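You operate a simulated robot arm through the tools that you are given. There is no shell and no other tool.

You run a simulated robot arm. Do the job below in one go: nothing can be reset, and whatever is moved stays where it is left.

TASK
At the service bench, tap the shaft seal home and tighten the pulley hub nut.
Fine: the pink shaft seal stands started on the pump shaft stub; brown mallet for the seal, orange spanner for the nut, each back where it was. Set down upright: brown mallet.

Only the result counts: the job must be done as asked and must still hold three seconds after the hand-in. Knocking over, shifting, dropping, spilling or breaking anything else fails it. A push-on lid holds only when it is set on centred and level and pressed home; a screw cap is set on level and turned clockwise until tight.

THE ROBOT
A 6-joint arm with a four-finger gripper, fixed in place. Base frame: the origin is on the floor under the middle of its stand, x ahead of it, y to its left, z up. Units: m, degrees, N and s.
With the tool pointing down near the work surface it reaches from about 0.56 to 0.88 m from the base axis. Its first joint turns from -166.0 to 166.0 degrees. Payload 3.43 kg.
Tool frame: the origin (TCP) lies between the finger pads and is the grasp point; the fingertips stand 0.03 m ahead of it; z points along the fingers, y is the line along which they close. The gripper opens to 0.12 m; its body begins 0.085 m behind the TCP.
Orientation is that of the tool frame in the base frame, as [roll, pitch, yaw] about the fixed x, y, z axes, in that order (R = Rz(yaw) Ry(pitch) Rx(roll)). With the fingers straight down and closing along the base's y, the tool's x points along the base's -x, its y along +y and its z along -z.

THE INTERFACE
- The arm moves only by the tool drive_tool. Its argument "steps" is a list of rows, each an object of numbers (a shift or turn left out is 0, a gripper value left out holds the last): "dx", "dy", "dz": the shift along the tool's x, y, z in m; "rx", "ry", "rz": the turn, a rotation vector about the tool's x, y, z in degrees; "fingers": the finger opening in m, from 0 to 0.12. In form: [{"dx": .., "dy": .., "dz": .., "rx": .., "ry": .., "rz": .., "fingers": ..}, ...]. A call has 1 to 20 rows; each row shifts and turns the commanded pose from where the row before left it, along the tool's axes as they then stand. Each row takes 0.2 s and may step no farther than 0.05 m and 8.6 degrees from the row before; otherwise, or with a gripper value out of range, the whole call is refused. Where a pose cannot be reached the arm comes as near as it can. A force on the tool above 40 N (or 10 N above the force at the start of the call, whichever is more), or a blocked arm, ends the call early, and 0.2 s more pass. Each finger travels about 0.1362 m/s and halts on what it meets, pressing with about 37 N; the grip force reading is that of the motor and also rises with nothing between the fingers. The clock runs only during rows and for 0.2 s after the last one: add rows that do not move to give the fingers time. It gives the time, the measured TCP pose, the force on the tool (base axes), the opening and the grip force at its end, in the units of the frame above (readings bear some noise), with the torque about the TCP (base axes, N m) and any sound that the robot's microphone picked up.
- Cameras (640 x 400 px; columns grow to the right, rows downward): "scene" is fixed at [0.0513, -0.652, 1.4447]; the picture's right is [0.13, -0.99, 0.00], its down [-0.47, -0.06, -0.88] and it looks along [0.88, 0.11, -0.47] (base axes); focal length 256 px, centre (320, 200). "wrist" rides on the gripper at [0.071, -0.017, -0.121] in the tool frame; the picture's right is [0.23, 0.97, 0.00], its down [-0.81, 0.19, -0.55] and it looks along [-0.54, 0.13, 0.83] (tool axes); focal length 275 px, centre (320, 200). There is no depth. A picture from a camera that has moved, and an enlarged one, comes with that camera's place and axes in the base frame and with its lens.
- get_image(camera): a new picture of that camera. No time passes.
- raise_lower(by): moves the trunk up (or, below 0, down) by that many m; the arm rides with it, the base frame stays. It gives what a move gives, with no picture.
- inspect(camera, box): a new picture of the part [left, top, right, bottom] of that camera's present view, enlarged. No time passes.
- finish_job(): hands the job in; it is judged then, once.

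Places have to be worked out from the pictures, the camera data and where the tool is seen. Open the gripper and draw the arm clear of the work before you hand the job in, unless the task says otherwise.

The tools are called after "Emit:" by a JSON object that holds its "fn" and its "kwargs". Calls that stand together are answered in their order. drive_tool: Moves the arm, as the interface text tells. Its arguments: {"type":"object","properties":{"steps":{"type":"array","items":{"type":"object","properties":{"dx":{"type":"number"},"dy":{"type":"number"},"dz":{"type":"number"},"rx":{"type":"number"},"ry":{"type":"number"},"rz":{"type":"number"},"fingers":{"type":"number"}}}}},"required":["steps"]} The other tools are called the same way: raise_lower (by) moves the trunk up or down; get_image (camera) takes a picture; inspect (camera, box) takes an enlarged picture of a part of a camera's view; finish_job () hands the job in.

At the start:

```text
time: 0.0
eef_pos: [0.3442, -0.386, 1.3115]
tcp_rot: [-180.0, 0.0, -180.0]
wrist_force: [-0.2, -0.4, -0.7]
ft_torque: [-0.02, 0.01, 0.05]
gripper_width: 0.1199
grasp_force: 0.2
trunk travel left (down, up): [-0.275, 0.265]
```

scene: 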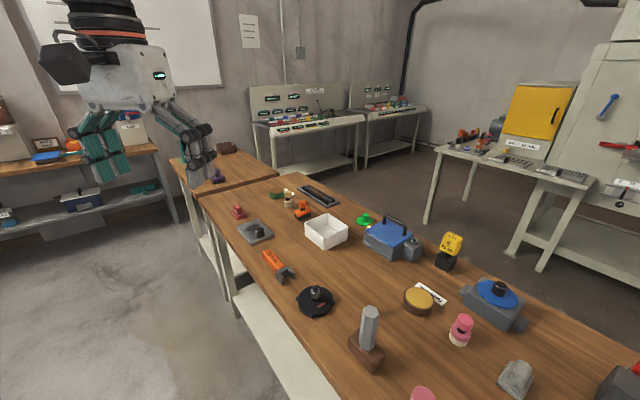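
wrist: 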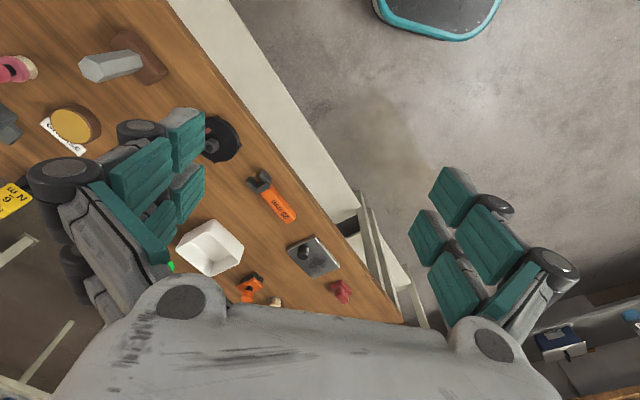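

I start by looking closely at the bench to identify the mallet, spanner, seal and nut.

Emit:
{"fn": "inspect", "kwargs": {"camera": "scene", "box": [200, 180, 360, 280]}}

Emit:
{"fn": "inspect", "kwargs": {"camera": "scene", "box": [280, 270, 440, 400]}}

Emit:
{"fn": "inspect", "kwargs": {"camera": "scene", "box": [400, 220, 560, 400]}}

Emit:
{"fn": "inspect", "kwargs": {"camera": "scene", "box": [480, 300, 640, 400]}}

Emit:
{"fn": "inspect", "kwargs": {"camera": "wrist", "box": [0, 0, 300, 300]}}

```text
4.00 times, centred on (280, 230) of scene
camera zoom: at [0.0513, -0.652, 1.4447], right [0.13, -0.99, 0.0], down [-0.47, -0.06, -0.88], along [0.88, 0.11, -0.47], focal length 1022 px, centre (480, 80)
```

zoom: 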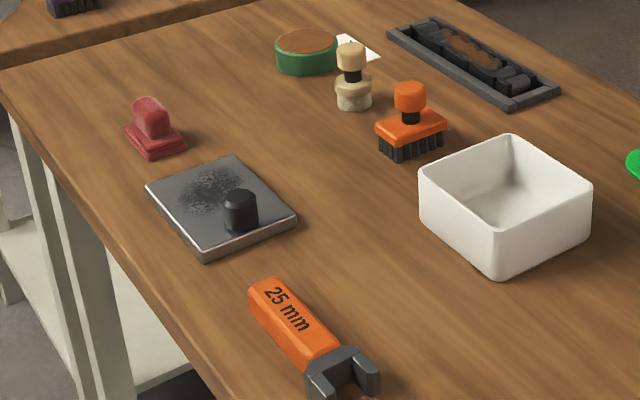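

```text
3.08 times, centred on (360, 335) of scene
camera zoom: at [0.0513, -0.652, 1.4447], right [0.13, -0.99, 0.0], down [-0.47, -0.06, -0.88], along [0.88, 0.11, -0.47], focal length 786 px, centre (197, -215)
```

zoom: 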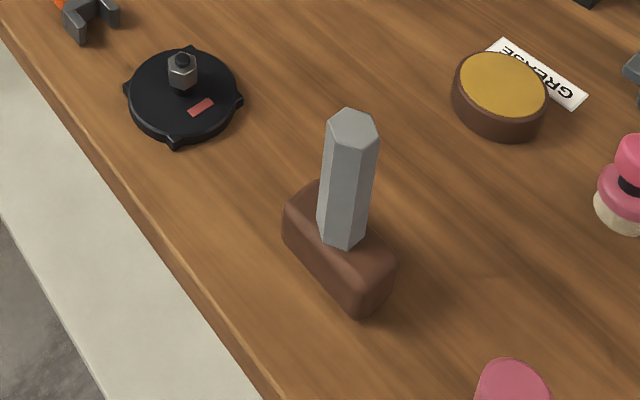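

```text
2.22 times, centred on (480, 310) of scene
camera zoom: at [0.0513, -0.652, 1.4447], right [0.13, -0.99, 0.0], down [-0.47, -0.06, -0.88], along [0.88, 0.11, -0.47], focal length 568 px, centre (-36, -44)
```

zoom: 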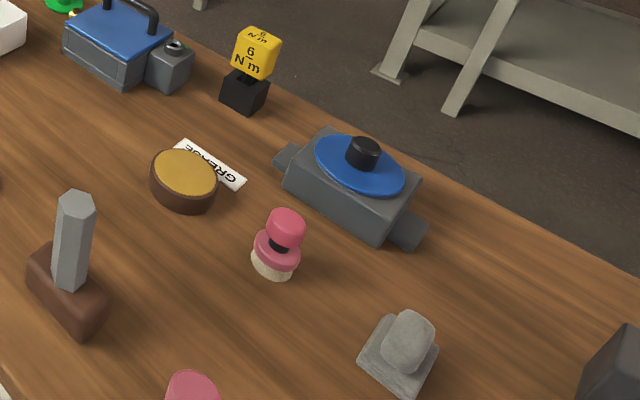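

```text
4.00 times, centred on (560, 350) of scene
camera zoom: at [0.0513, -0.652, 1.4447], right [0.13, -0.99, 0.0], down [-0.47, -0.06, -0.88], along [0.88, 0.11, -0.47], focal length 1022 px, centre (-640, -400)
```

zoom: 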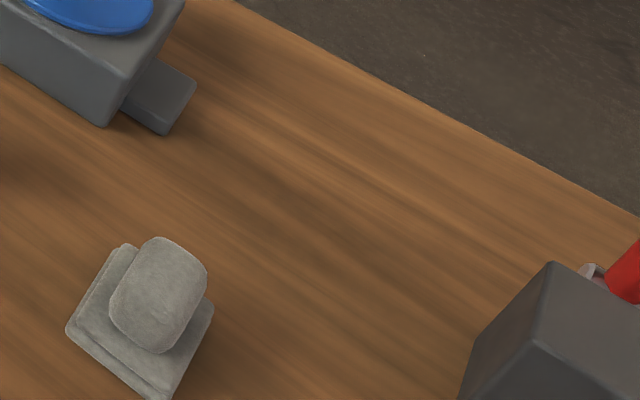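

```text
1.33 times, centred on (150, 150) of wrist
camera zoom: at [0.273, -0.4017, 1.4323], right [-0.23, 0.97, 0.0], down [0.81, 0.19, 0.55], along [0.54, 0.13, -0.83], focal length 367 px, centre (547, 267)
```

zoom: 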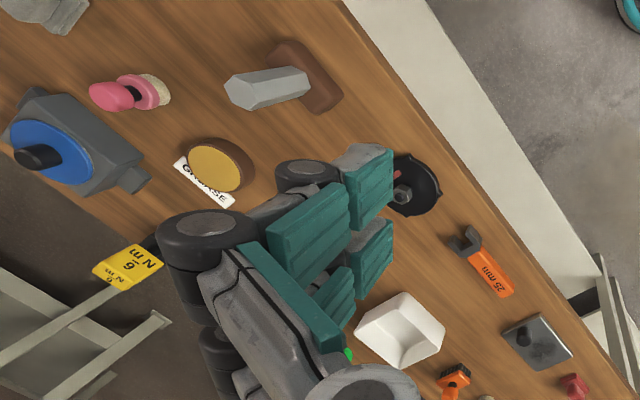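

The mallet (brown head, grey handle), black pulley hub with nut and orange 25 mm spanner are within reach. I can't yet tell which pink item is the seal, so I turn the tool and move it to look at the right-hand end of the bench from above.

Emit:
{"fn": "drive_tool", "kwargs": {"steps": [{"rz": 8.125}, {"rz": 8.125}, {"rz": 8.125}, {"rz": 8.125}, {"rz": 8.125}, {"rz": 8.125}, {"rz": 8.125}, {"rz": 8.125}, {"dx": -0.0223, "dy": -0.037, "dz": 0.01}, {"dx": -0.0223, "dy": -0.037, "dz": 0.01}, {"dx": -0.0223, "dy": -0.037, "dz": 0.01}, {"dx": -0.0223, "dy": -0.037, "dz": 0.01}, {"dx": -0.0223, "dy": -0.037, "dz": 0.01}, {"dx": -0.0223, "dy": -0.037, "dz": 0.01}, {"dx": -0.0223, "dy": -0.037, "dz": 0.01}]}}

Emit:
{"fn": "get_image", "kwargs": {"camera": "wrist"}}

Emit:
{"fn": "get_image", "kwargs": {"camera": "scene"}}

```text
time: 3.2
eef_pos: [0.1753, -0.6378, 1.2422]
tcp_rot: [-180.0, 0.0, 115.1]
wrist_force: [0.3, -0.3, -0.3]
ft_torque: [0.01, -0.01, -0.03]
gripper_width: 0.12
grasp_force: 0.0
trunk travel left (down, up): [-0.275, 0.265]
```

```text
taken
camera wrist: at [0.1299, -0.5798, 1.3626], right [0.78, 0.62, 0.0], down [0.52, -0.65, 0.55], along [0.34, -0.43, -0.83], focal length 275 px, centre (320, 200)
```

wrist: 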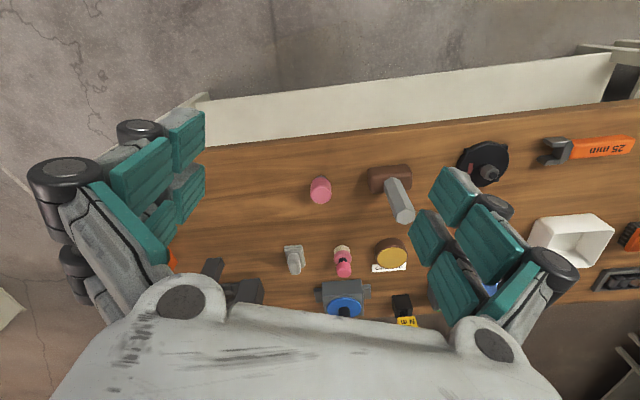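

```text
taken
```

scene: 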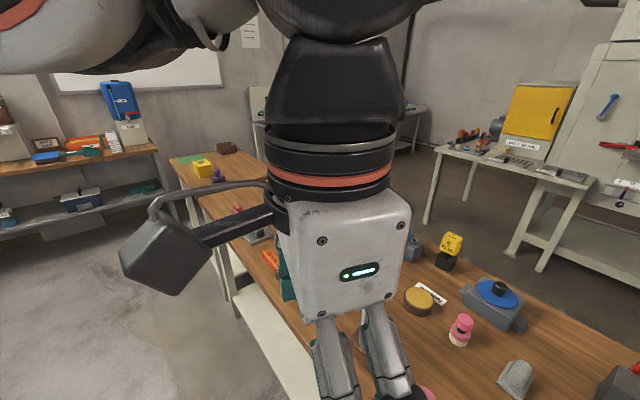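

The view shows a pink cylinder next to the mallet; I zoom in on it and its neighbours.

Emit:
{"fn": "inspect", "kwargs": {"camera": "wrist", "box": [270, 150, 430, 250]}}

Emit:
{"fn": "inspect", "kwargs": {"camera": "wrist", "box": [270, 225, 430, 325]}}

Emit:
{"fn": "inspect", "kwargs": {"camera": "wrist", "box": [440, 110, 640, 235]}}

```text
4.00 times, centred on (350, 200) of wrist
camera zoom: at [0.1299, -0.5798, 1.3626], right [0.78, 0.62, 0.0], down [0.52, -0.65, 0.55], along [0.34, -0.43, -0.83], focal length 1101 px, centre (200, 200)
```

zoom: 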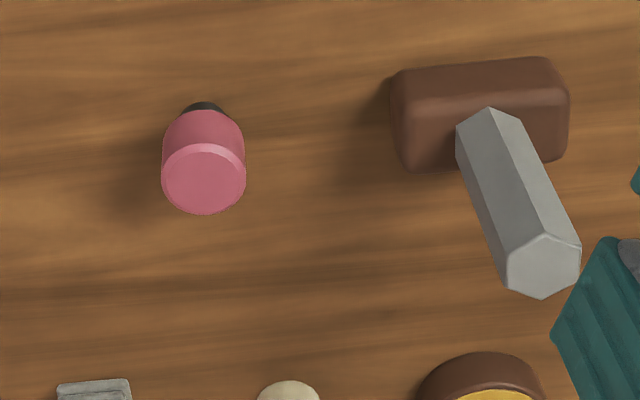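

```text
4.00 times, centred on (350, 275) of wrist
camera zoom: at [0.1299, -0.5798, 1.3626], right [0.78, 0.62, 0.0], down [0.52, -0.65, 0.55], along [0.34, -0.43, -0.83], focal length 1101 px, centre (200, -100)
```

zoom: 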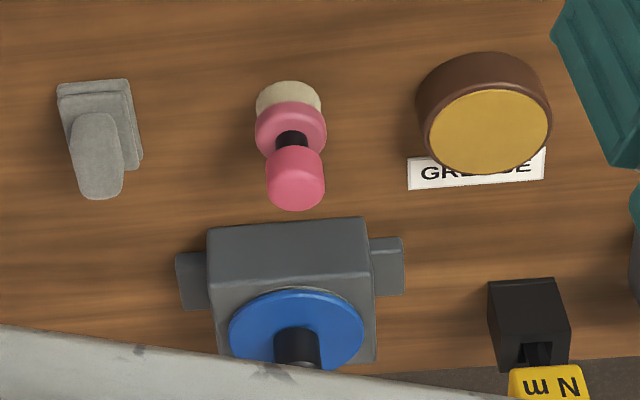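

```text
3.20 times, centred on (540, 172) of wrist
camera zoom: at [0.1299, -0.5798, 1.3626], right [0.78, 0.62, 0.0], down [0.52, -0.65, 0.55], along [0.34, -0.43, -0.83], focal length 881 px, centre (-384, 288)
```

zoom: 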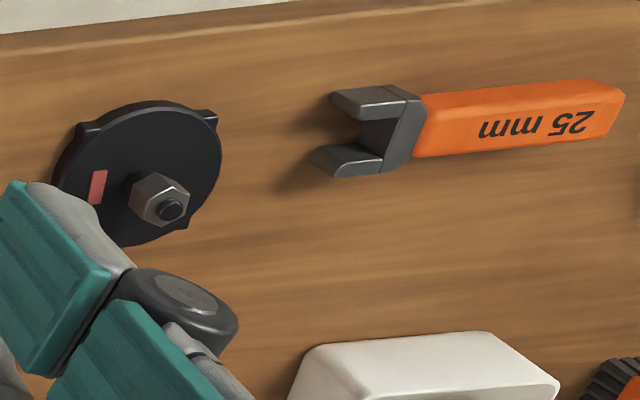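

The pink cylinder on a dark stub next to the mallet is the started seal; the pump shaft stub is underneath it. Bench top comes out at z≈0.86, mallet handle top ≈0.99. Next I move to look at the pulley nut and spanner.

Emit:
{"fn": "drive_tool", "kwargs": {"steps": [{"rz": -6.667}, {"rz": -6.667}, {"rz": -6.667}, {"dx": -0.0084, "dy": 0.0427, "dz": 0.0044}, {"dx": -0.0084, "dy": 0.0427, "dz": 0.0044}, {"dx": -0.0084, "dy": 0.0427, "dz": 0.0044}, {"dx": -0.0084, "dy": 0.0427, "dz": 0.0044}, {"dx": -0.0084, "dy": 0.0427, "dz": 0.0044}, {"dx": -0.0084, "dy": 0.0427, "dz": 0.0044}, {"dx": -0.0084, "dy": 0.0427, "dz": 0.0044}, {"dx": -0.0084, "dy": 0.0427, "dz": 0.0044}, {"dx": -0.0084, "dy": 0.0427, "dz": 0.0044}]}}

Emit:
{"fn": "get_image", "kwargs": {"camera": "wrist"}}

Emit:
{"fn": "inspect", "kwargs": {"camera": "scene", "box": [420, 220, 500, 270]}}

Emit:
{"fn": "get_image", "kwargs": {"camera": "scene"}}

```text
time: 5.8
eef_pos: [0.5025, -0.4152, 1.2017]
tcp_rot: [180.0, 0.0, 135.0]
wrist_force: [-0.5, 1.0, 1.3]
ft_torque: [-0.02, 0.02, 0.05]
gripper_width: 0.12
grasp_force: 0.0
trunk travel left (down, up): [-0.275, 0.265]
```

```text
taken
camera wrist: at [0.4394, -0.3756, 1.3222], right [0.52, 0.85, 0.0], down [0.71, -0.44, 0.55], along [0.47, -0.29, -0.83], focal length 275 px, centre (320, 200)
```

wrist: 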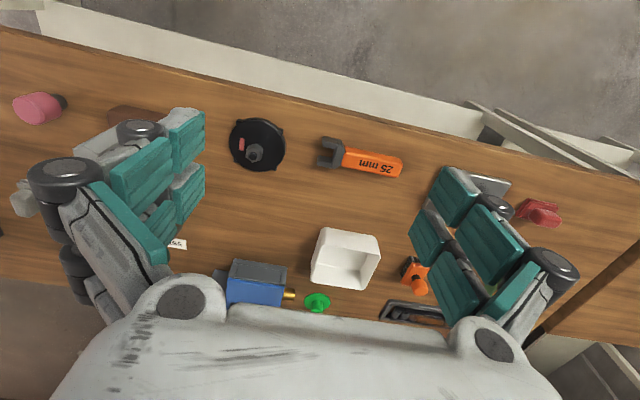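

```text
8.00 times, centred on (460, 245) of scene
camera zoom: at [0.0513, -0.652, 1.4447], right [0.13, -0.99, 0.0], down [-0.47, -0.06, -0.88], along [0.88, 0.11, -0.47], focal length 2044 px, centre (-800, -160)
```

zoom: 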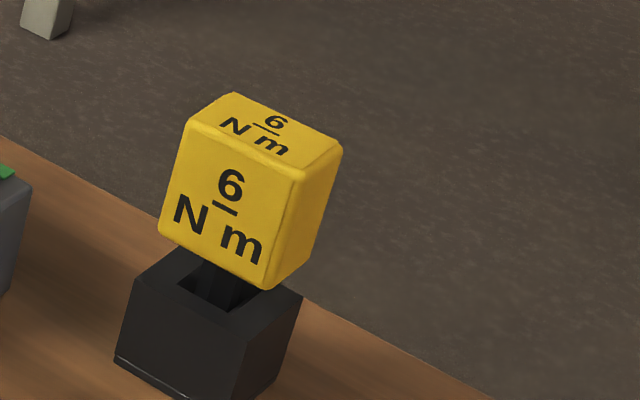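

```text
taken
```

scene: 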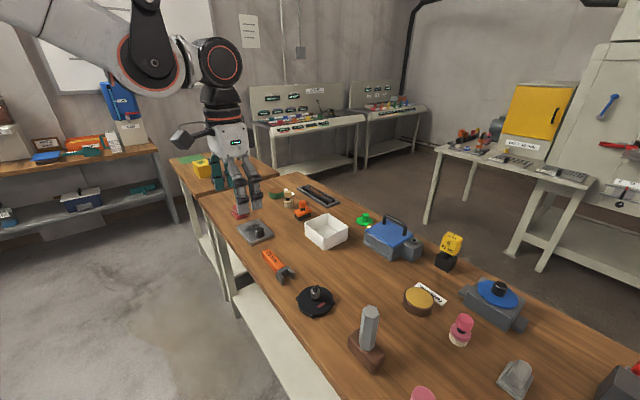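

The scene is clear now. I zoom in on the nut, the pulley hub and the spanner from this wrist viewpoint.

Emit:
{"fn": "inspect", "kwargs": {"camera": "wrist", "box": [220, 110, 300, 180]}}

Emit:
{"fn": "inspect", "kwargs": {"camera": "wrist", "box": [310, 125, 420, 195]}}

Emit:
{"fn": "inspect", "kwargs": {"camera": "scene", "box": [290, 275, 350, 325]}}

Emit:
{"fn": "inspect", "kwargs": {"camera": "scene", "box": [250, 240, 310, 290]}}

Emit:
{"fn": "inspect", "kwargs": {"camera": "wrist", "box": [0, 70, 130, 150]}}

Emit:
{"fn": "inspect", "kwargs": {"camera": "scene", "box": [400, 360, 464, 400]}}

Emit:
{"fn": "inspect", "kwargs": {"camera": "scene", "box": [335, 300, 400, 380]}}

```text
5.71 times, centred on (260, 145) of wrist
camera zoom: at [0.4394, -0.3756, 1.3222], right [0.52, 0.85, 0.0], down [0.71, -0.44, 0.55], along [0.47, -0.29, -0.83], focal length 1573 px, centre (663, 514)
```

zoom: 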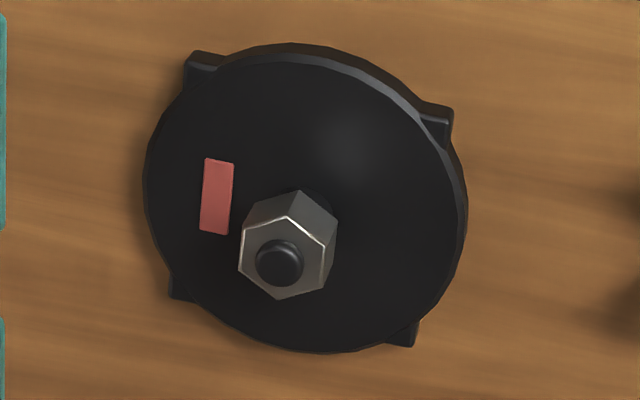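

```text
5.71 times, centred on (365, 160) of wrist
camera zoom: at [0.4394, -0.3756, 1.3222], right [0.52, 0.85, 0.0], down [0.71, -0.44, 0.55], along [0.47, -0.29, -0.83], focal length 1573 px, centre (63, 429)
```

zoom: 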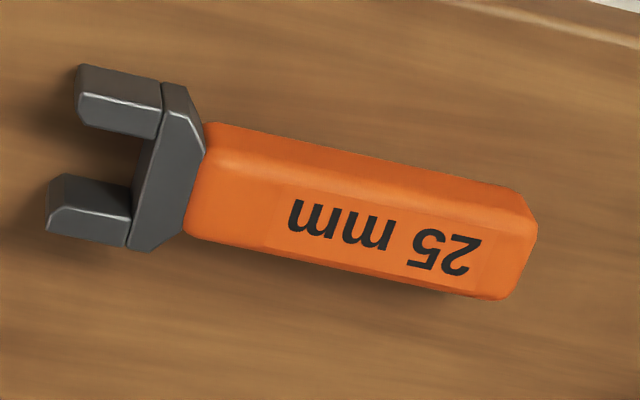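

```text
8.00 times, centred on (320, 300) of scene
camera zoom: at [0.0513, -0.652, 1.4447], right [0.13, -0.99, 0.0], down [-0.47, -0.06, -0.88], along [0.88, 0.11, -0.47], focal length 2044 px, centre (320, -600)
```

zoom: 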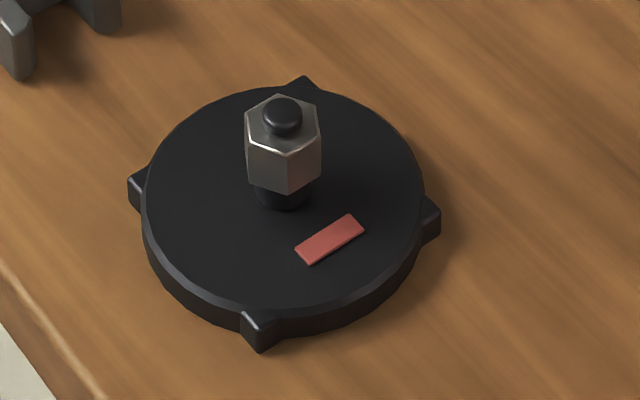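

```text
8.00 times, centred on (280, 265) of scene
camera zoom: at [0.0513, -0.652, 1.4447], right [0.13, -0.99, 0.0], down [-0.47, -0.06, -0.88], along [0.88, 0.11, -0.47], focal length 2044 px, centre (640, -320)
```

zoom: 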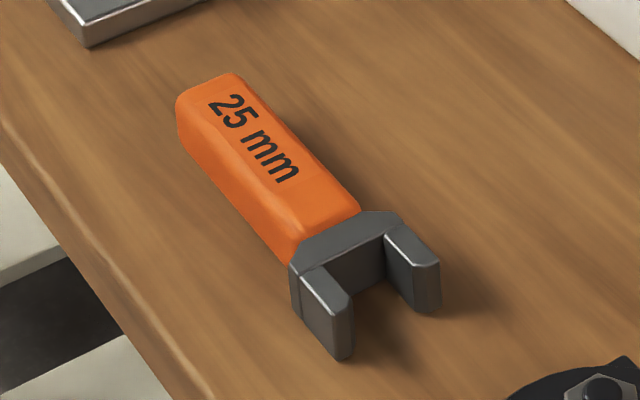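

```text
4.92 times, centred on (65, 110) of wrist
camera zoom: at [0.4394, -0.3756, 1.3222], right [0.52, 0.85, 0.0], down [0.71, -0.44, 0.55], along [0.47, -0.29, -0.83], focal length 1355 px, centre (1575, 643)
```

zoom: 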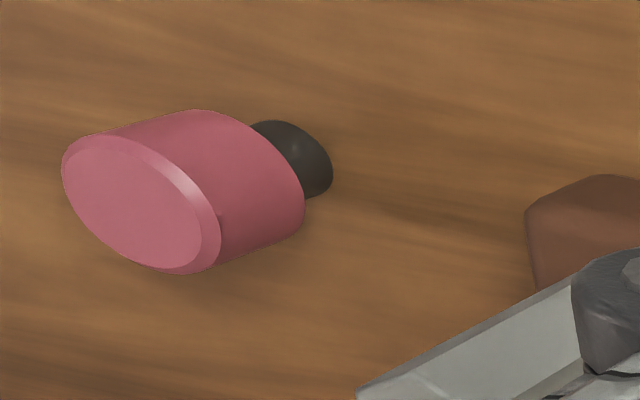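

```text
10.00 times, centred on (432, 380) of scene
camera zoom: at [0.0513, -0.652, 1.4447], right [0.13, -0.99, 0.0], down [-0.47, -0.06, -0.88], along [0.88, 0.11, -0.47], focal length 2555 px, centre (-800, -1600)
```

zoom: 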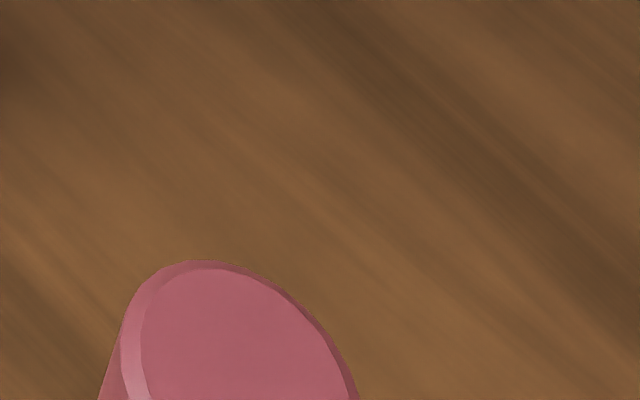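

```text
5.00 times, centred on (368, 340) of scene
camera zoom: at [0.0513, -0.652, 1.4447], right [0.13, -0.99, 0.0], down [-0.47, -0.06, -0.88], along [0.88, 0.11, -0.47], focal length 1277 px, centre (82, -500)
```

zoom: 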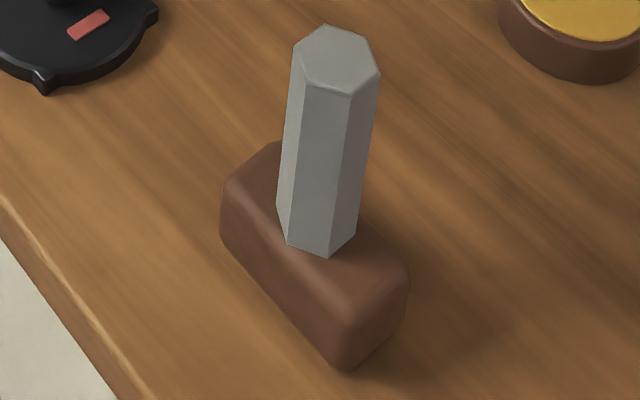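

Everything I need lies along the bench's axis (≈45° in the base frame), about 0.79 m out, and the mallet's hex flats suit a yaw-135° grasp. I move near the mallet for a closer measurement.

Emit:
{"fn": "drive_tool", "kwargs": {"steps": [{"dx": -0.0119, "dy": -0.0386, "dz": 0.0114}, {"dx": -0.0119, "dy": -0.0386, "dz": 0.0114}, {"dx": -0.0119, "dy": -0.0386, "dz": 0.0114}, {"dx": -0.0119, "dy": -0.0386, "dz": 0.0114}, {"dx": -0.0119, "dy": -0.0386, "dz": 0.0114}, {"dx": -0.0119, "dy": -0.0386, "dz": 0.0114}, {"dx": -0.0119, "dy": -0.0386, "dz": 0.0114}]}}

Emit:
{"fn": "get_image", "kwargs": {"camera": "wrist"}}

Emit:
{"fn": "inspect", "kwargs": {"camera": "wrist", "box": [240, 100, 400, 200]}}

```text
time: 7.4
eef_pos: [0.3693, -0.6682, 1.1202]
tcp_rot: [180.0, 0.0, 135.1]
wrist_force: [-0.3, -0.4, -0.3]
ft_torque: [0.04, -0.01, -0.01]
gripper_width: 0.1198
grasp_force: 0.0
trunk travel left (down, up): [-0.275, 0.265]
```

```text
taken
camera wrist: at [0.3064, -0.6303, 1.2411], right [0.52, 0.85, 0.0], down [0.71, -0.44, 0.55], along [0.47, -0.29, -0.83], focal length 275 px, centre (320, 200)
```

wrist: 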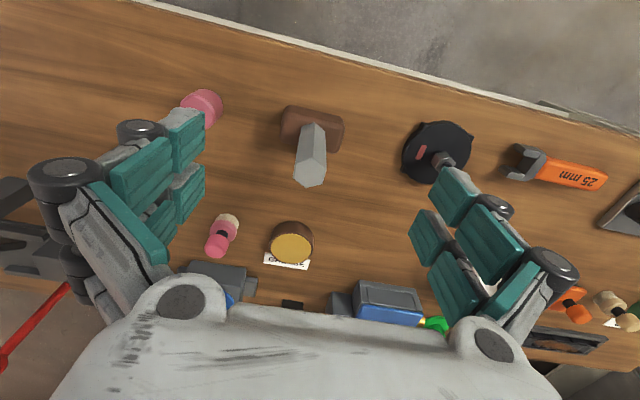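

```text
4.00 times, centred on (320, 150) of wrist
camera zoom: at [0.3064, -0.6303, 1.2411], right [0.52, 0.85, 0.0], down [0.71, -0.44, 0.55], along [0.47, -0.29, -0.83], focal length 1101 px, centre (320, 400)
```

zoom: 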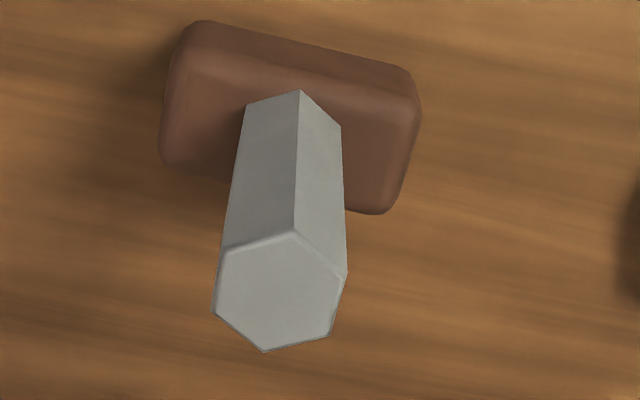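

The mallet handle axis measures ≈(0.408, −0.705), top z≈1.00, with hex flats facing along tool y. I move directly over it and part-way down, then check the centring.

Emit:
{"fn": "drive_tool", "kwargs": {"steps": [{"dx": -0.0267, "dy": 0.0008}, {"dx": -0.0267, "dy": 0.0008}, {"dz": 0.03}, {"dz": 0.03}, {}, {}]}}

Emit:
{"fn": "get_image", "kwargs": {"camera": "wrist"}}

Emit:
{"fn": "get_image", "kwargs": {"camera": "scene"}}

```text
time: 8.8
eef_pos: [0.4081, -0.7053, 1.061]
tcp_rot: [180.0, 0.0, 135.1]
wrist_force: [1.3, 0.0, 0.4]
ft_torque: [0.0, 0.0, 0.01]
gripper_width: 0.12
grasp_force: 0.0
trunk travel left (down, up): [-0.275, 0.265]
```

```text
taken
camera wrist: at [0.3458, -0.6655, 1.1824], right [0.52, 0.85, 0.0], down [0.71, -0.44, 0.55], along [0.47, -0.29, -0.83], focal length 275 px, centre (320, 200)
```

wrist: 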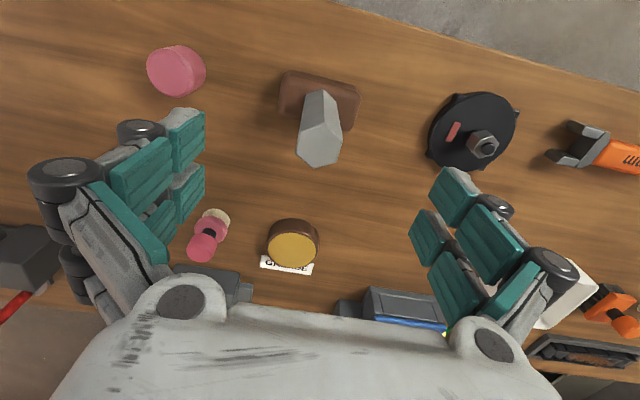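

```text
taken
```

scene: 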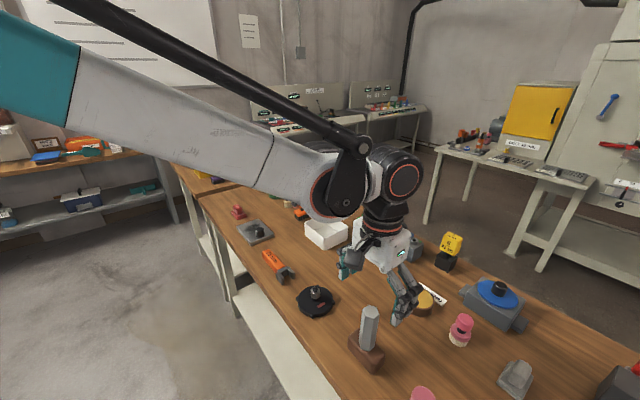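

The gripper seems centred on the handle; I zoom in to confirm before going down.

Emit:
{"fn": "inspect", "kwargs": {"camera": "wrist", "box": [260, 60, 380, 180]}}

Emit:
{"fn": "inspect", "kwargs": {"camera": "wrist", "box": [130, 30, 230, 110]}}

Emit:
{"fn": "inspect", "kwargs": {"camera": "wrist", "box": [420, 80, 530, 180]}}

```text
3.33 times, centred on (320, 120) of wrist
camera zoom: at [0.3458, -0.6655, 1.1824], right [0.52, 0.85, 0.0], down [0.71, -0.44, 0.55], along [0.47, -0.29, -0.83], focal length 918 px, centre (320, 467)
```

zoom: 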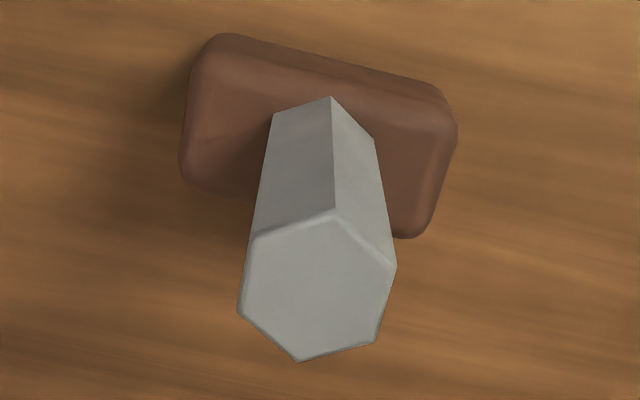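

```text
5.00 times, centred on (180, 70) of wrist
camera zoom: at [0.3458, -0.6655, 1.1824], right [0.52, 0.85, 0.0], down [0.71, -0.44, 0.55], along [0.47, -0.29, -0.83], focal length 1376 px, centre (1020, 850)
```

zoom: 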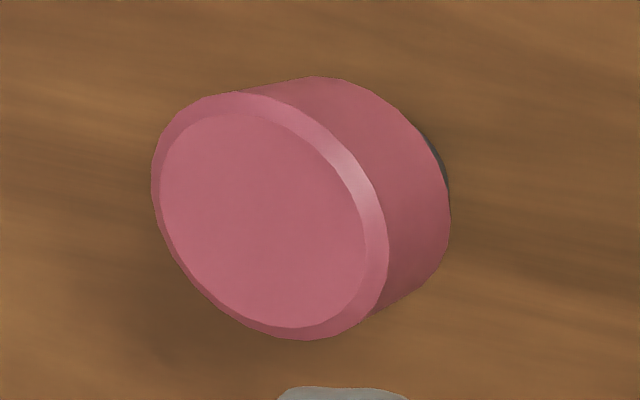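

```text
4.00 times, centred on (475, 130) of wrist
camera zoom: at [0.3458, -0.6655, 1.1824], right [0.52, 0.85, 0.0], down [0.71, -0.44, 0.55], along [0.47, -0.29, -0.83], focal length 1101 px, centre (-300, 480)
```

zoom: 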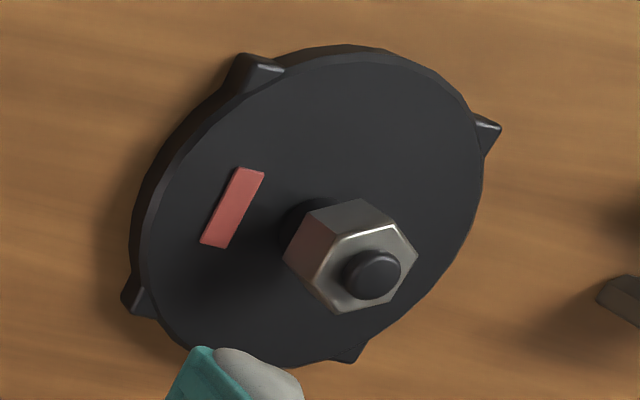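

Centred to within about 1 mm. I descend around the handle and close the fingers.

Emit:
{"fn": "drive_tool", "kwargs": {"steps": [{"dz": 0.035}, {"dz": 0.035}, {"dz": 0.034}, {}, {"fingers": 0.06}, {"fingers": 0.0}, {"fingers": 0.0}, {"fingers": 0.0}, {"fingers": 0.0}]}}

Emit:
{"fn": "get_image", "kwargs": {"camera": "wrist"}}

Emit:
{"fn": "inspect", "kwargs": {"camera": "scene", "box": [300, 240, 460, 400]}}

```text
time: 10.8
eef_pos: [0.407, -0.7036, 0.9595]
tcp_rot: [-180.0, 0.0, 135.1]
wrist_force: [0.6, 3.1, 2.0]
ft_torque: [0.13, -0.01, 0.04]
gripper_width: 0.0307
grasp_force: 37.0
trunk travel left (down, up): [-0.275, 0.265]
```

```text
taken
camera wrist: at [0.344, -0.6646, 1.0799], right [0.52, 0.85, 0.0], down [0.71, -0.44, 0.55], along [0.47, -0.29, -0.83], focal length 275 px, centre (320, 200)
```

wrist: 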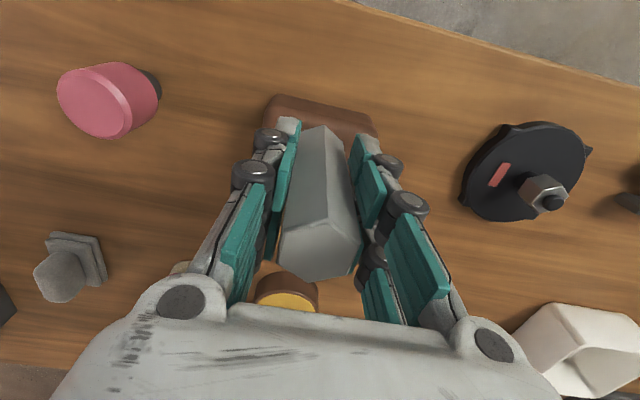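

```text
2.50 times, centred on (380, 320) of scene
camera zoom: at [0.0513, -0.652, 1.4447], right [0.13, -0.99, 0.0], down [-0.47, -0.06, -0.88], along [0.88, 0.11, -0.47], focal length 639 px, centre (170, -100)
```

zoom: 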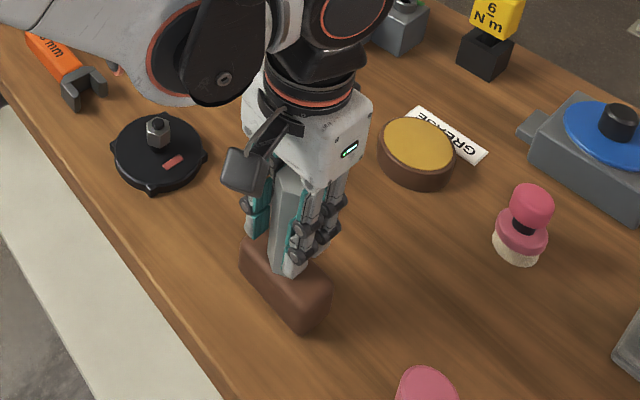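

Mallet is gripped (opening 30.7 mm, 37 N). I lift it 0.1 m and carry it over the seal, which I triangulated at ≈(0.310, −0.8045), top z≈0.911.

Emit:
{"fn": "drive_tool", "kwargs": {"steps": [{"dz": -0.02}, {"dz": -0.04}, {"dz": -0.04}, {}, {"dx": -0.0009, "dy": -0.035}, {"dx": -0.0009, "dy": -0.035}, {"dx": -0.0009, "dy": -0.035}, {"dx": -0.0008, "dy": -0.0348}, {}, {}]}}

Emit:
{"fn": "get_image", "kwargs": {"camera": "wrist"}}

Emit:
{"fn": "inspect", "kwargs": {"camera": "scene", "box": [300, 240, 460, 400]}}

```text
time: 13.0
eef_pos: [0.3119, -0.8079, 1.057]
tcp_rot: [-180.0, 0.0, 135.1]
wrist_force: [-0.1, -0.2, -3.8]
ft_torque: [0.02, 0.0, -0.01]
gripper_width: 0.0307
grasp_force: 37.2
trunk travel left (down, up): [-0.275, 0.265]
```

```text
taken
camera wrist: at [0.2491, -0.7683, 1.1768], right [0.52, 0.85, 0.0], down [0.71, -0.44, 0.55], along [0.47, -0.29, -0.83], focal length 275 px, centre (320, 200)
```

wrist: 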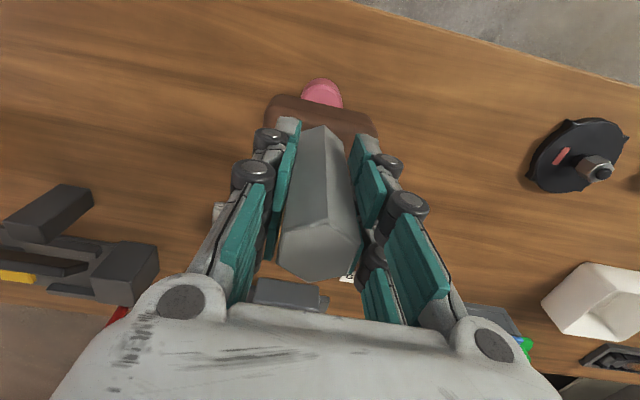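

```text
2.50 times, centred on (380, 320) of scene
camera zoom: at [0.0513, -0.652, 1.4447], right [0.13, -0.99, 0.0], down [-0.47, -0.06, -0.88], along [0.88, 0.11, -0.47], focal length 639 px, centre (170, -100)
```

zoom: 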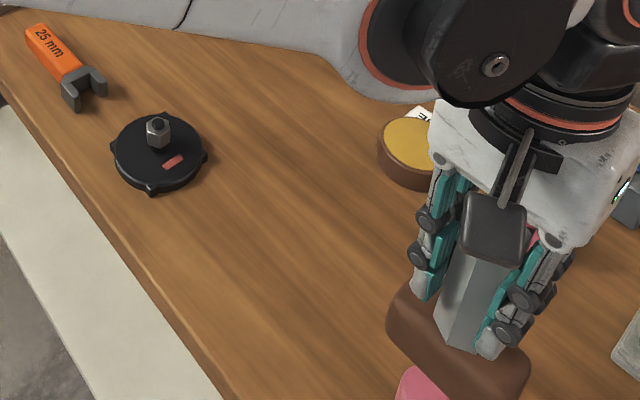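

The mallet hangs straight above the seal with ≈46 mm clearance. I come down to ≈20 mm above and give a first brisk tap.

Emit:
{"fn": "drive_tool", "kwargs": {"steps": [{"dz": 0.025}, {}, {"dz": 0.035}, {"dz": -0.04}, {}]}}

Emit:
{"fn": "inspect", "kwargs": {"camera": "wrist", "box": [240, 60, 400, 160]}}

Emit:
{"fn": "inspect", "kwargs": {"camera": "scene", "box": [360, 300, 500, 400]}}

```text
time: 14.2
eef_pos: [0.3123, -0.8069, 1.0372]
tcp_rot: [-179.9, -0.1, 135.2]
wrist_force: [0.9, 0.1, -3.9]
ft_torque: [0.01, 0.07, 0.01]
gripper_width: 0.0305
grasp_force: 37.3
trunk travel left (down, up): [-0.275, 0.265]
```

```text
4.00 times, centred on (320, 110) of wrist
camera zoom: at [0.2493, -0.7671, 1.1571], right [0.52, 0.85, 0.0], down [0.71, -0.44, 0.55], along [0.47, -0.29, -0.83], focal length 1101 px, centre (320, 560)
```

zoom: 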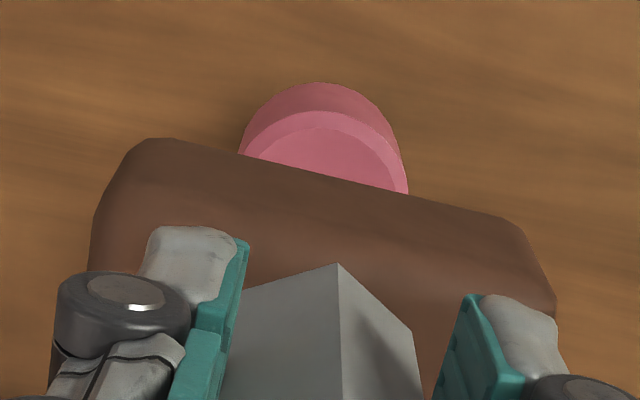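

```text
4.00 times, centred on (430, 350) of scene
camera zoom: at [0.0513, -0.652, 1.4447], right [0.13, -0.99, 0.0], down [-0.47, -0.06, -0.88], along [0.88, 0.11, -0.47], focal length 1022 px, centre (-120, -400)
```

zoom: 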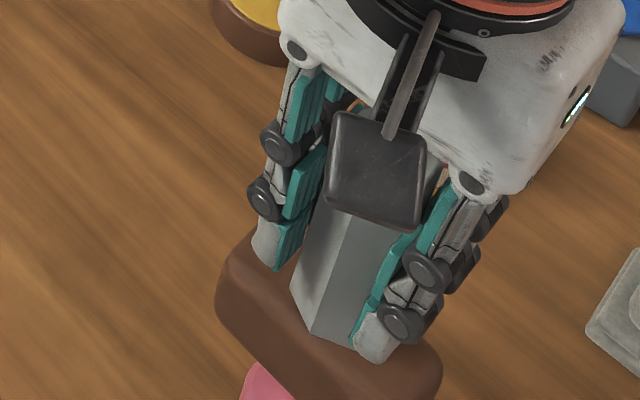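

No sound and no force stop, so the tap may have been too light. I lift and shift aside along the bench to see how far the seal has moved.

Emit:
{"fn": "drive_tool", "kwargs": {"steps": [{"dz": -0.02}, {"dx": 0.0009, "dy": 0.035}, {"dx": 0.0009, "dy": 0.035}, {"dx": 0.0009, "dy": 0.035}, {"dx": 0.0008, "dy": 0.0348}, {}, {}]}}

Emit:
{"fn": "inspect", "kwargs": {"camera": "wrist", "box": [80, 20, 240, 120]}}

Emit:
{"fn": "get_image", "kwargs": {"camera": "wrist"}}

```text
time: 15.8
eef_pos: [0.4082, -0.7072, 1.0592]
tcp_rot: [180.0, 0.0, 135.1]
wrist_force: [-0.1, 0.2, -4.2]
ft_torque: [0.03, -0.01, -0.02]
gripper_width: 0.0305
grasp_force: 37.2
trunk travel left (down, up): [-0.275, 0.265]
```

```text
4.00 times, centred on (160, 70) of wrist
camera zoom: at [0.3458, -0.668, 1.179], right [0.52, 0.85, 0.0], down [0.71, -0.44, 0.55], along [0.47, -0.29, -0.83], focal length 1101 px, centre (960, 720)
```

zoom: 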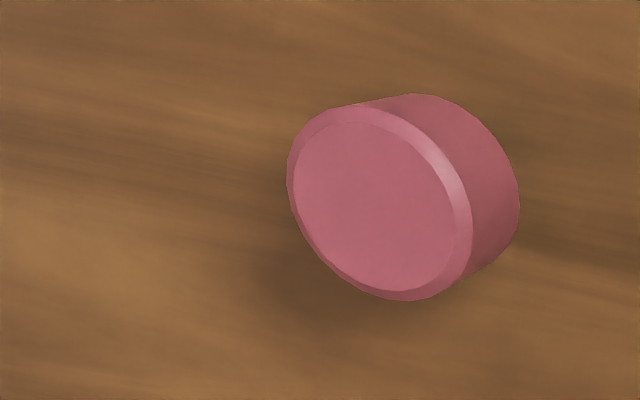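

```text
taken
camera wrist: at [0.3458, -0.668, 1.179], right [0.52, 0.85, 0.0], down [0.71, -0.44, 0.55], along [0.47, -0.29, -0.83], focal length 275 px, centre (320, 200)
```

wrist: 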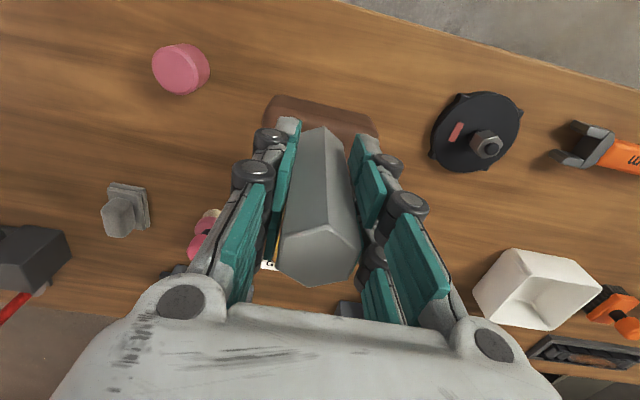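

The first tap drove the seal ≈9 mm down (top now ≈0.903, stub no longer showing). I go back over it and tap deeper, watching for the hard stop.

Emit:
{"fn": "drive_tool", "kwargs": {"steps": [{"dx": -0.0009, "dy": -0.035}, {"dx": -0.0009, "dy": -0.035}, {"dx": -0.0009, "dy": -0.035}, {"dx": -0.0008, "dy": -0.0348}, {"dz": 0.02}, {"dz": 0.01}, {}, {"dz": 0.035}, {}]}}

Emit:
{"fn": "inspect", "kwargs": {"camera": "wrist", "box": [240, 60, 400, 160]}}

```text
time: 17.6
eef_pos: [0.3114, -0.8059, 1.0067]
tcp_rot: [180.0, 0.1, 135.1]
wrist_force: [-1.1, 4.5, 17.1]
ft_torque: [0.52, 0.13, 0.0]
gripper_width: 0.0305
grasp_force: 37.2
trunk travel left (down, up): [-0.275, 0.265]
stopped in row 9: the force on the tool passed its limit at 79 N (the readings are from after the stop); the commanded pose is now the measured one
```

```text
4.00 times, centred on (320, 110) of wrist
camera zoom: at [0.2483, -0.7666, 1.1268], right [0.52, 0.85, 0.0], down [0.71, -0.44, 0.55], along [0.47, -0.29, -0.83], focal length 1101 px, centre (320, 560)
```

zoom: 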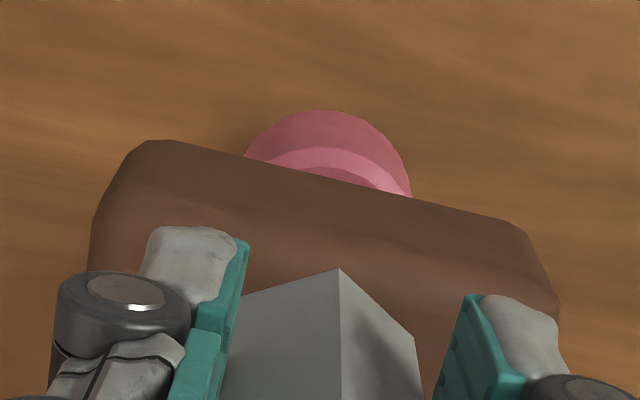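

The tap hit a hard stop (79 N peak) with the head at seal height. I lift and move aside again to compare the seal's height and seat.

Emit:
{"fn": "drive_tool", "kwargs": {"steps": [{"dz": -0.025}, {"dz": -0.028}, {"dx": 0.0009, "dy": 0.035}, {"dx": 0.0009, "dy": 0.035}, {"dx": 0.0009, "dy": 0.035}, {"dx": 0.0008, "dy": 0.0348}, {}, {}]}}

Emit:
{"fn": "inspect", "kwargs": {"camera": "wrist", "box": [80, 20, 240, 120]}}

Emit:
{"fn": "inspect", "kwargs": {"camera": "scene", "box": [370, 340, 466, 400]}}

```text
time: 19.4
eef_pos: [0.4089, -0.7056, 1.0585]
tcp_rot: [-180.0, 0.2, 135.1]
wrist_force: [0.1, -0.5, -3.8]
ft_torque: [0.01, 0.0, -0.03]
gripper_width: 0.0305
grasp_force: 36.8
trunk travel left (down, up): [-0.275, 0.265]
```

```text
4.00 times, centred on (160, 70) of wrist
camera zoom: at [0.3457, -0.6664, 1.1779], right [0.52, 0.85, 0.0], down [0.71, -0.44, 0.55], along [0.47, -0.29, -0.83], focal length 1101 px, centre (960, 720)
```

zoom: 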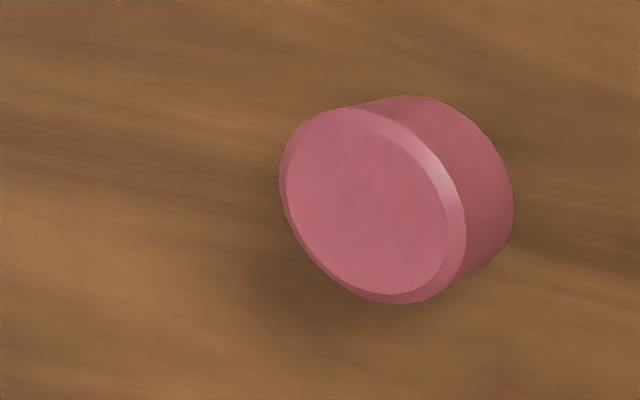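

```text
6.67 times, centred on (418, 370) of scene
camera zoom: at [0.0513, -0.652, 1.4447], right [0.13, -0.99, 0.0], down [-0.47, -0.06, -0.88], along [0.88, 0.11, -0.47], focal length 1703 px, centre (-333, -933)
```

zoom: 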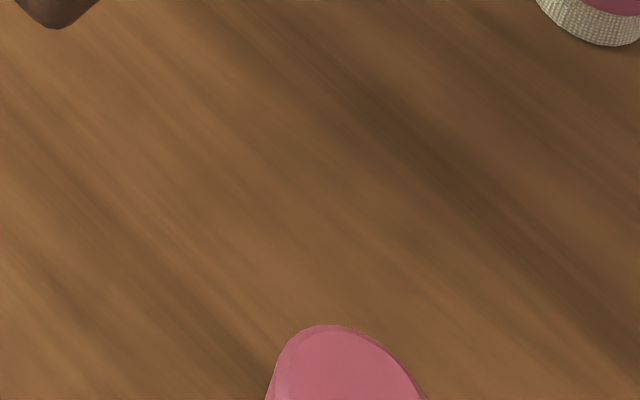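

The seal height is unchanged from after the first tap (top ≈0.903), so it appears seated against its stop. I lower the mallet back to its original spot, stopping just above the bench.

Emit:
{"fn": "drive_tool", "kwargs": {"steps": [{"dx": 0.0026, "dz": 0.03}, {"dz": 0.035}, {"dz": 0.025}, {}, {}]}}

Emit:
{"fn": "inspect", "kwargs": {"camera": "scene", "box": [320, 280, 440, 400]}}

Emit:
{"fn": "get_image", "kwargs": {"camera": "wrist"}}

```text
time: 20.6
eef_pos: [0.4053, -0.706, 0.9668]
tcp_rot: [-180.0, 0.1, 135.0]
wrist_force: [0.3, -0.7, -5.1]
ft_torque: [-0.01, -0.02, -0.01]
gripper_width: 0.0303
grasp_force: 37.1
trunk travel left (down, up): [-0.275, 0.265]
```

```text
3.33 times, centred on (380, 340) of scene
camera zoom: at [0.0513, -0.652, 1.4447], right [0.13, -0.99, 0.0], down [-0.47, -0.06, -0.88], along [0.88, 0.11, -0.47], focal length 852 px, centre (120, -267)
```

zoom: 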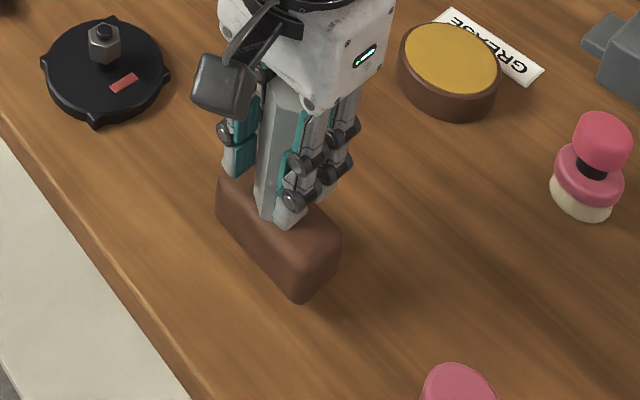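

```text
taken
camera wrist: at [0.3438, -0.6661, 1.0875], right [0.52, 0.85, 0.0], down [0.71, -0.44, 0.55], along [0.47, -0.29, -0.83], focal length 275 px, centre (320, 200)
```

wrist: 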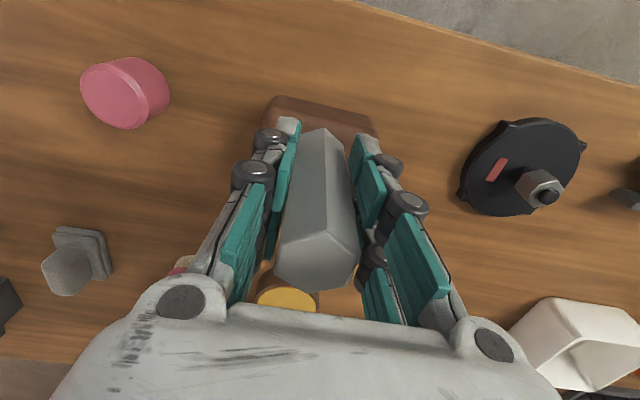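

Pose is ≈1.6 mm off laterally and the head ≈1 cm above the bench (the handle slid a few mm in the grip at the hard tap). I correct laterally and lower in small steps until contact.

Emit:
{"fn": "drive_tool", "kwargs": {"steps": [{"dx": 0.0011, "dy": 0.0011, "dz": 0.004}, {"dz": 0.003}, {}, {}]}}

Emit:
{"fn": "inspect", "kwargs": {"camera": "scene", "box": [330, 310, 410, 380]}}

```text
time: 21.6
eef_pos: [0.4069, -0.703, 0.9599]
tcp_rot: [179.9, 0.1, 135.1]
wrist_force: [-0.7, -0.7, -4.7]
ft_torque: [0.0, 0.02, -0.01]
gripper_width: 0.0305
grasp_force: 36.8
trunk travel left (down, up): [-0.275, 0.265]
```

```text
5.71 times, centred on (370, 345) of scene
camera zoom: at [0.0513, -0.652, 1.4447], right [0.13, -0.99, 0.0], down [-0.47, -0.06, -0.88], along [0.88, 0.11, -0.47], focal length 1460 px, centre (34, -629)
```

zoom: 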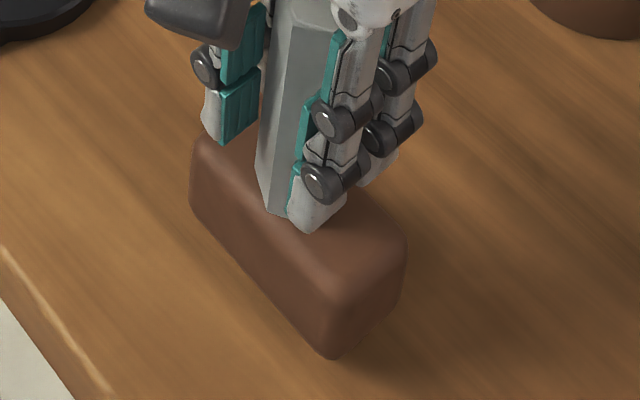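

Still hanging freely (−4.7 N is the mallet's weight). I keep lowering in 1.5 mm steps.

Emit:
{"fn": "drive_tool", "kwargs": {"steps": [{"dz": 0.0015}, {}, {"dz": 0.0015}, {}, {}]}}

```text
time: 22.8
eef_pos: [0.4069, -0.7028, 0.9569]
tcp_rot: [-180.0, 0.1, 135.1]
wrist_force: [0.1, 0.3, -4.4]
ft_torque: [0.01, 0.01, -0.01]
gripper_width: 0.0307
grasp_force: 37.6
trunk travel left (down, up): [-0.275, 0.265]
```

No contact yet; two more small steps down.

Emit:
{"fn": "drive_tool", "kwargs": {"steps": [{"dz": 0.0015}, {}, {"dz": 0.001}, {}, {}]}}

```text
time: 24.0
eef_pos: [0.4054, -0.7023, 0.9551]
tcp_rot: [180.0, 0.1, 135.1]
wrist_force: [3.1, -2.0, 3.8]
ft_torque: [-0.55, -0.2, 0.06]
gripper_width: 0.0303
grasp_force: 36.8
trunk travel left (down, up): [-0.275, 0.265]
```

Contact: force swung from −4.4 to +3.8 N. I open the fingers gently and check the mallet stands steady.

Emit:
{"fn": "drive_tool", "kwargs": {"steps": [{"dz": 0.0003, "fingers": 0.034}, {"fingers": 0.045}, {"fingers": 0.07}, {"fingers": 0.1}, {"fingers": 0.12}, {}]}}

Emit:
{"fn": "inspect", "kwargs": {"camera": "wrist", "box": [220, 60, 420, 300]}}

Emit:
{"fn": "inspect", "kwargs": {"camera": "scene", "box": [330, 310, 410, 380]}}

```text
time: 25.4
eef_pos: [0.4052, -0.7013, 0.9545]
tcp_rot: [179.9, 0.1, 135.2]
wrist_force: [0.4, 0.5, 0.6]
ft_torque: [-0.03, -0.03, 0.01]
gripper_width: 0.1198
grasp_force: 0.0
trunk travel left (down, up): [-0.275, 0.265]
```

```text
1.67 times, centred on (320, 180) of wrist
camera zoom: at [0.3434, -0.6628, 1.075], right [0.52, 0.85, 0.0], down [0.71, -0.44, 0.55], along [0.47, -0.29, -0.83], focal length 459 px, centre (320, 233)
```

zoom: 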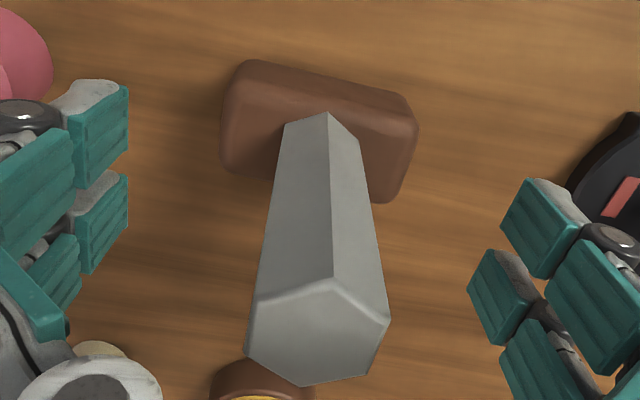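

```text
5.71 times, centred on (370, 345) of scene
camera zoom: at [0.0513, -0.652, 1.4447], right [0.13, -0.99, 0.0], down [-0.47, -0.06, -0.88], along [0.88, 0.11, -0.47], focal length 1460 px, centre (34, -629)
```

zoom: 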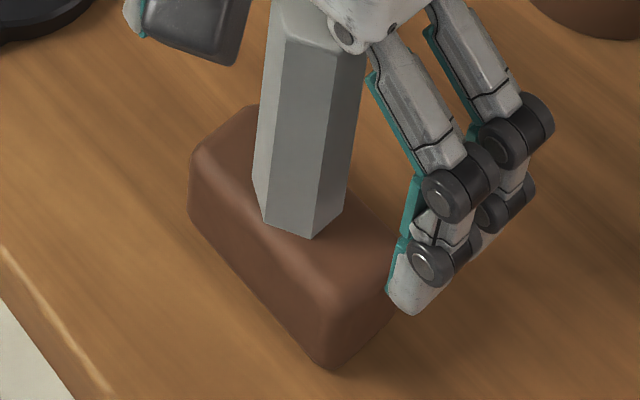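

The mallet stands upright on its spot. I lift straight up, back inward, and tilt the tool to get a low-angle look at the seal's seat.

Emit:
{"fn": "drive_tool", "kwargs": {"steps": [{"dz": -0.04}, {"dz": -0.05}, {"dz": -0.05}, {"dx": 0.031, "dy": -0.038}, {"dx": 0.031, "dy": -0.038}, {"dx": 0.031, "dy": -0.038}, {"dx": 0.031, "dy": -0.038}, {"dx": 0.031, "dy": -0.038}, {"ry": -8}, {"ry": -8}, {"ry": -8}, {"ry": -8}, {"ry": -8}, {}]}}

Emit:
{"fn": "get_image", "kwargs": {"camera": "wrist"}}

Emit:
{"fn": "inspect", "kwargs": {"camera": "scene", "box": [335, 300, 400, 380]}}

```text
time: 28.4
eef_pos: [0.1627, -0.7267, 1.0949]
tcp_rot: [180.0, 40.1, 135.0]
wrist_force: [-0.2, 0.0, 0.2]
ft_torque: [0.01, 0.02, 0.01]
gripper_width: 0.12
grasp_force: 0.0
trunk travel left (down, up): [-0.275, 0.265]
```

```text
taken
camera wrist: at [0.057, -0.6449, 1.1402], right [0.56, 0.81, -0.15], down [0.32, -0.05, 0.95], along [0.76, -0.58, -0.29], focal length 275 px, centre (320, 200)
```

wrist: 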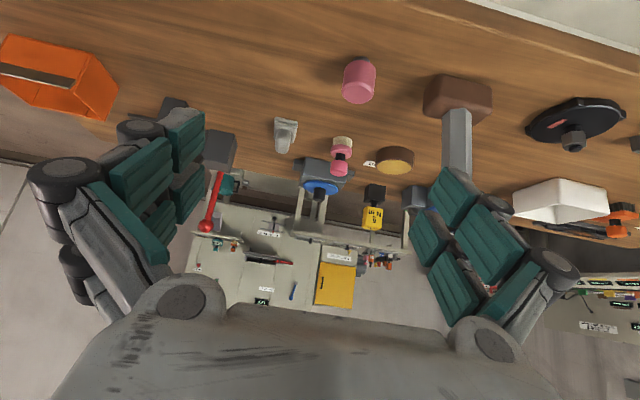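

```text
5.00 times, centred on (368, 340) of scene
camera zoom: at [0.0513, -0.652, 1.4447], right [0.13, -0.99, 0.0], down [-0.47, -0.06, -0.88], along [0.88, 0.11, -0.47], focal length 1277 px, centre (82, -500)
```

zoom: 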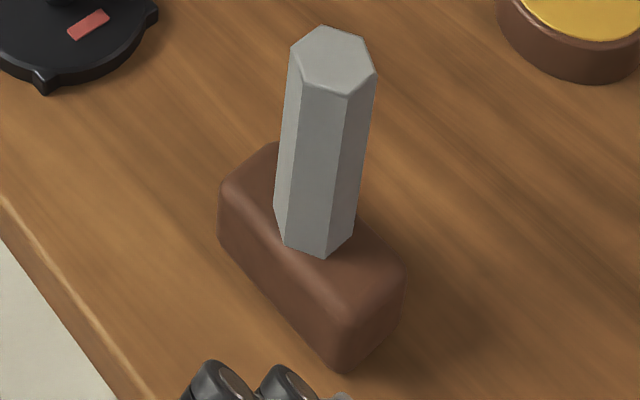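

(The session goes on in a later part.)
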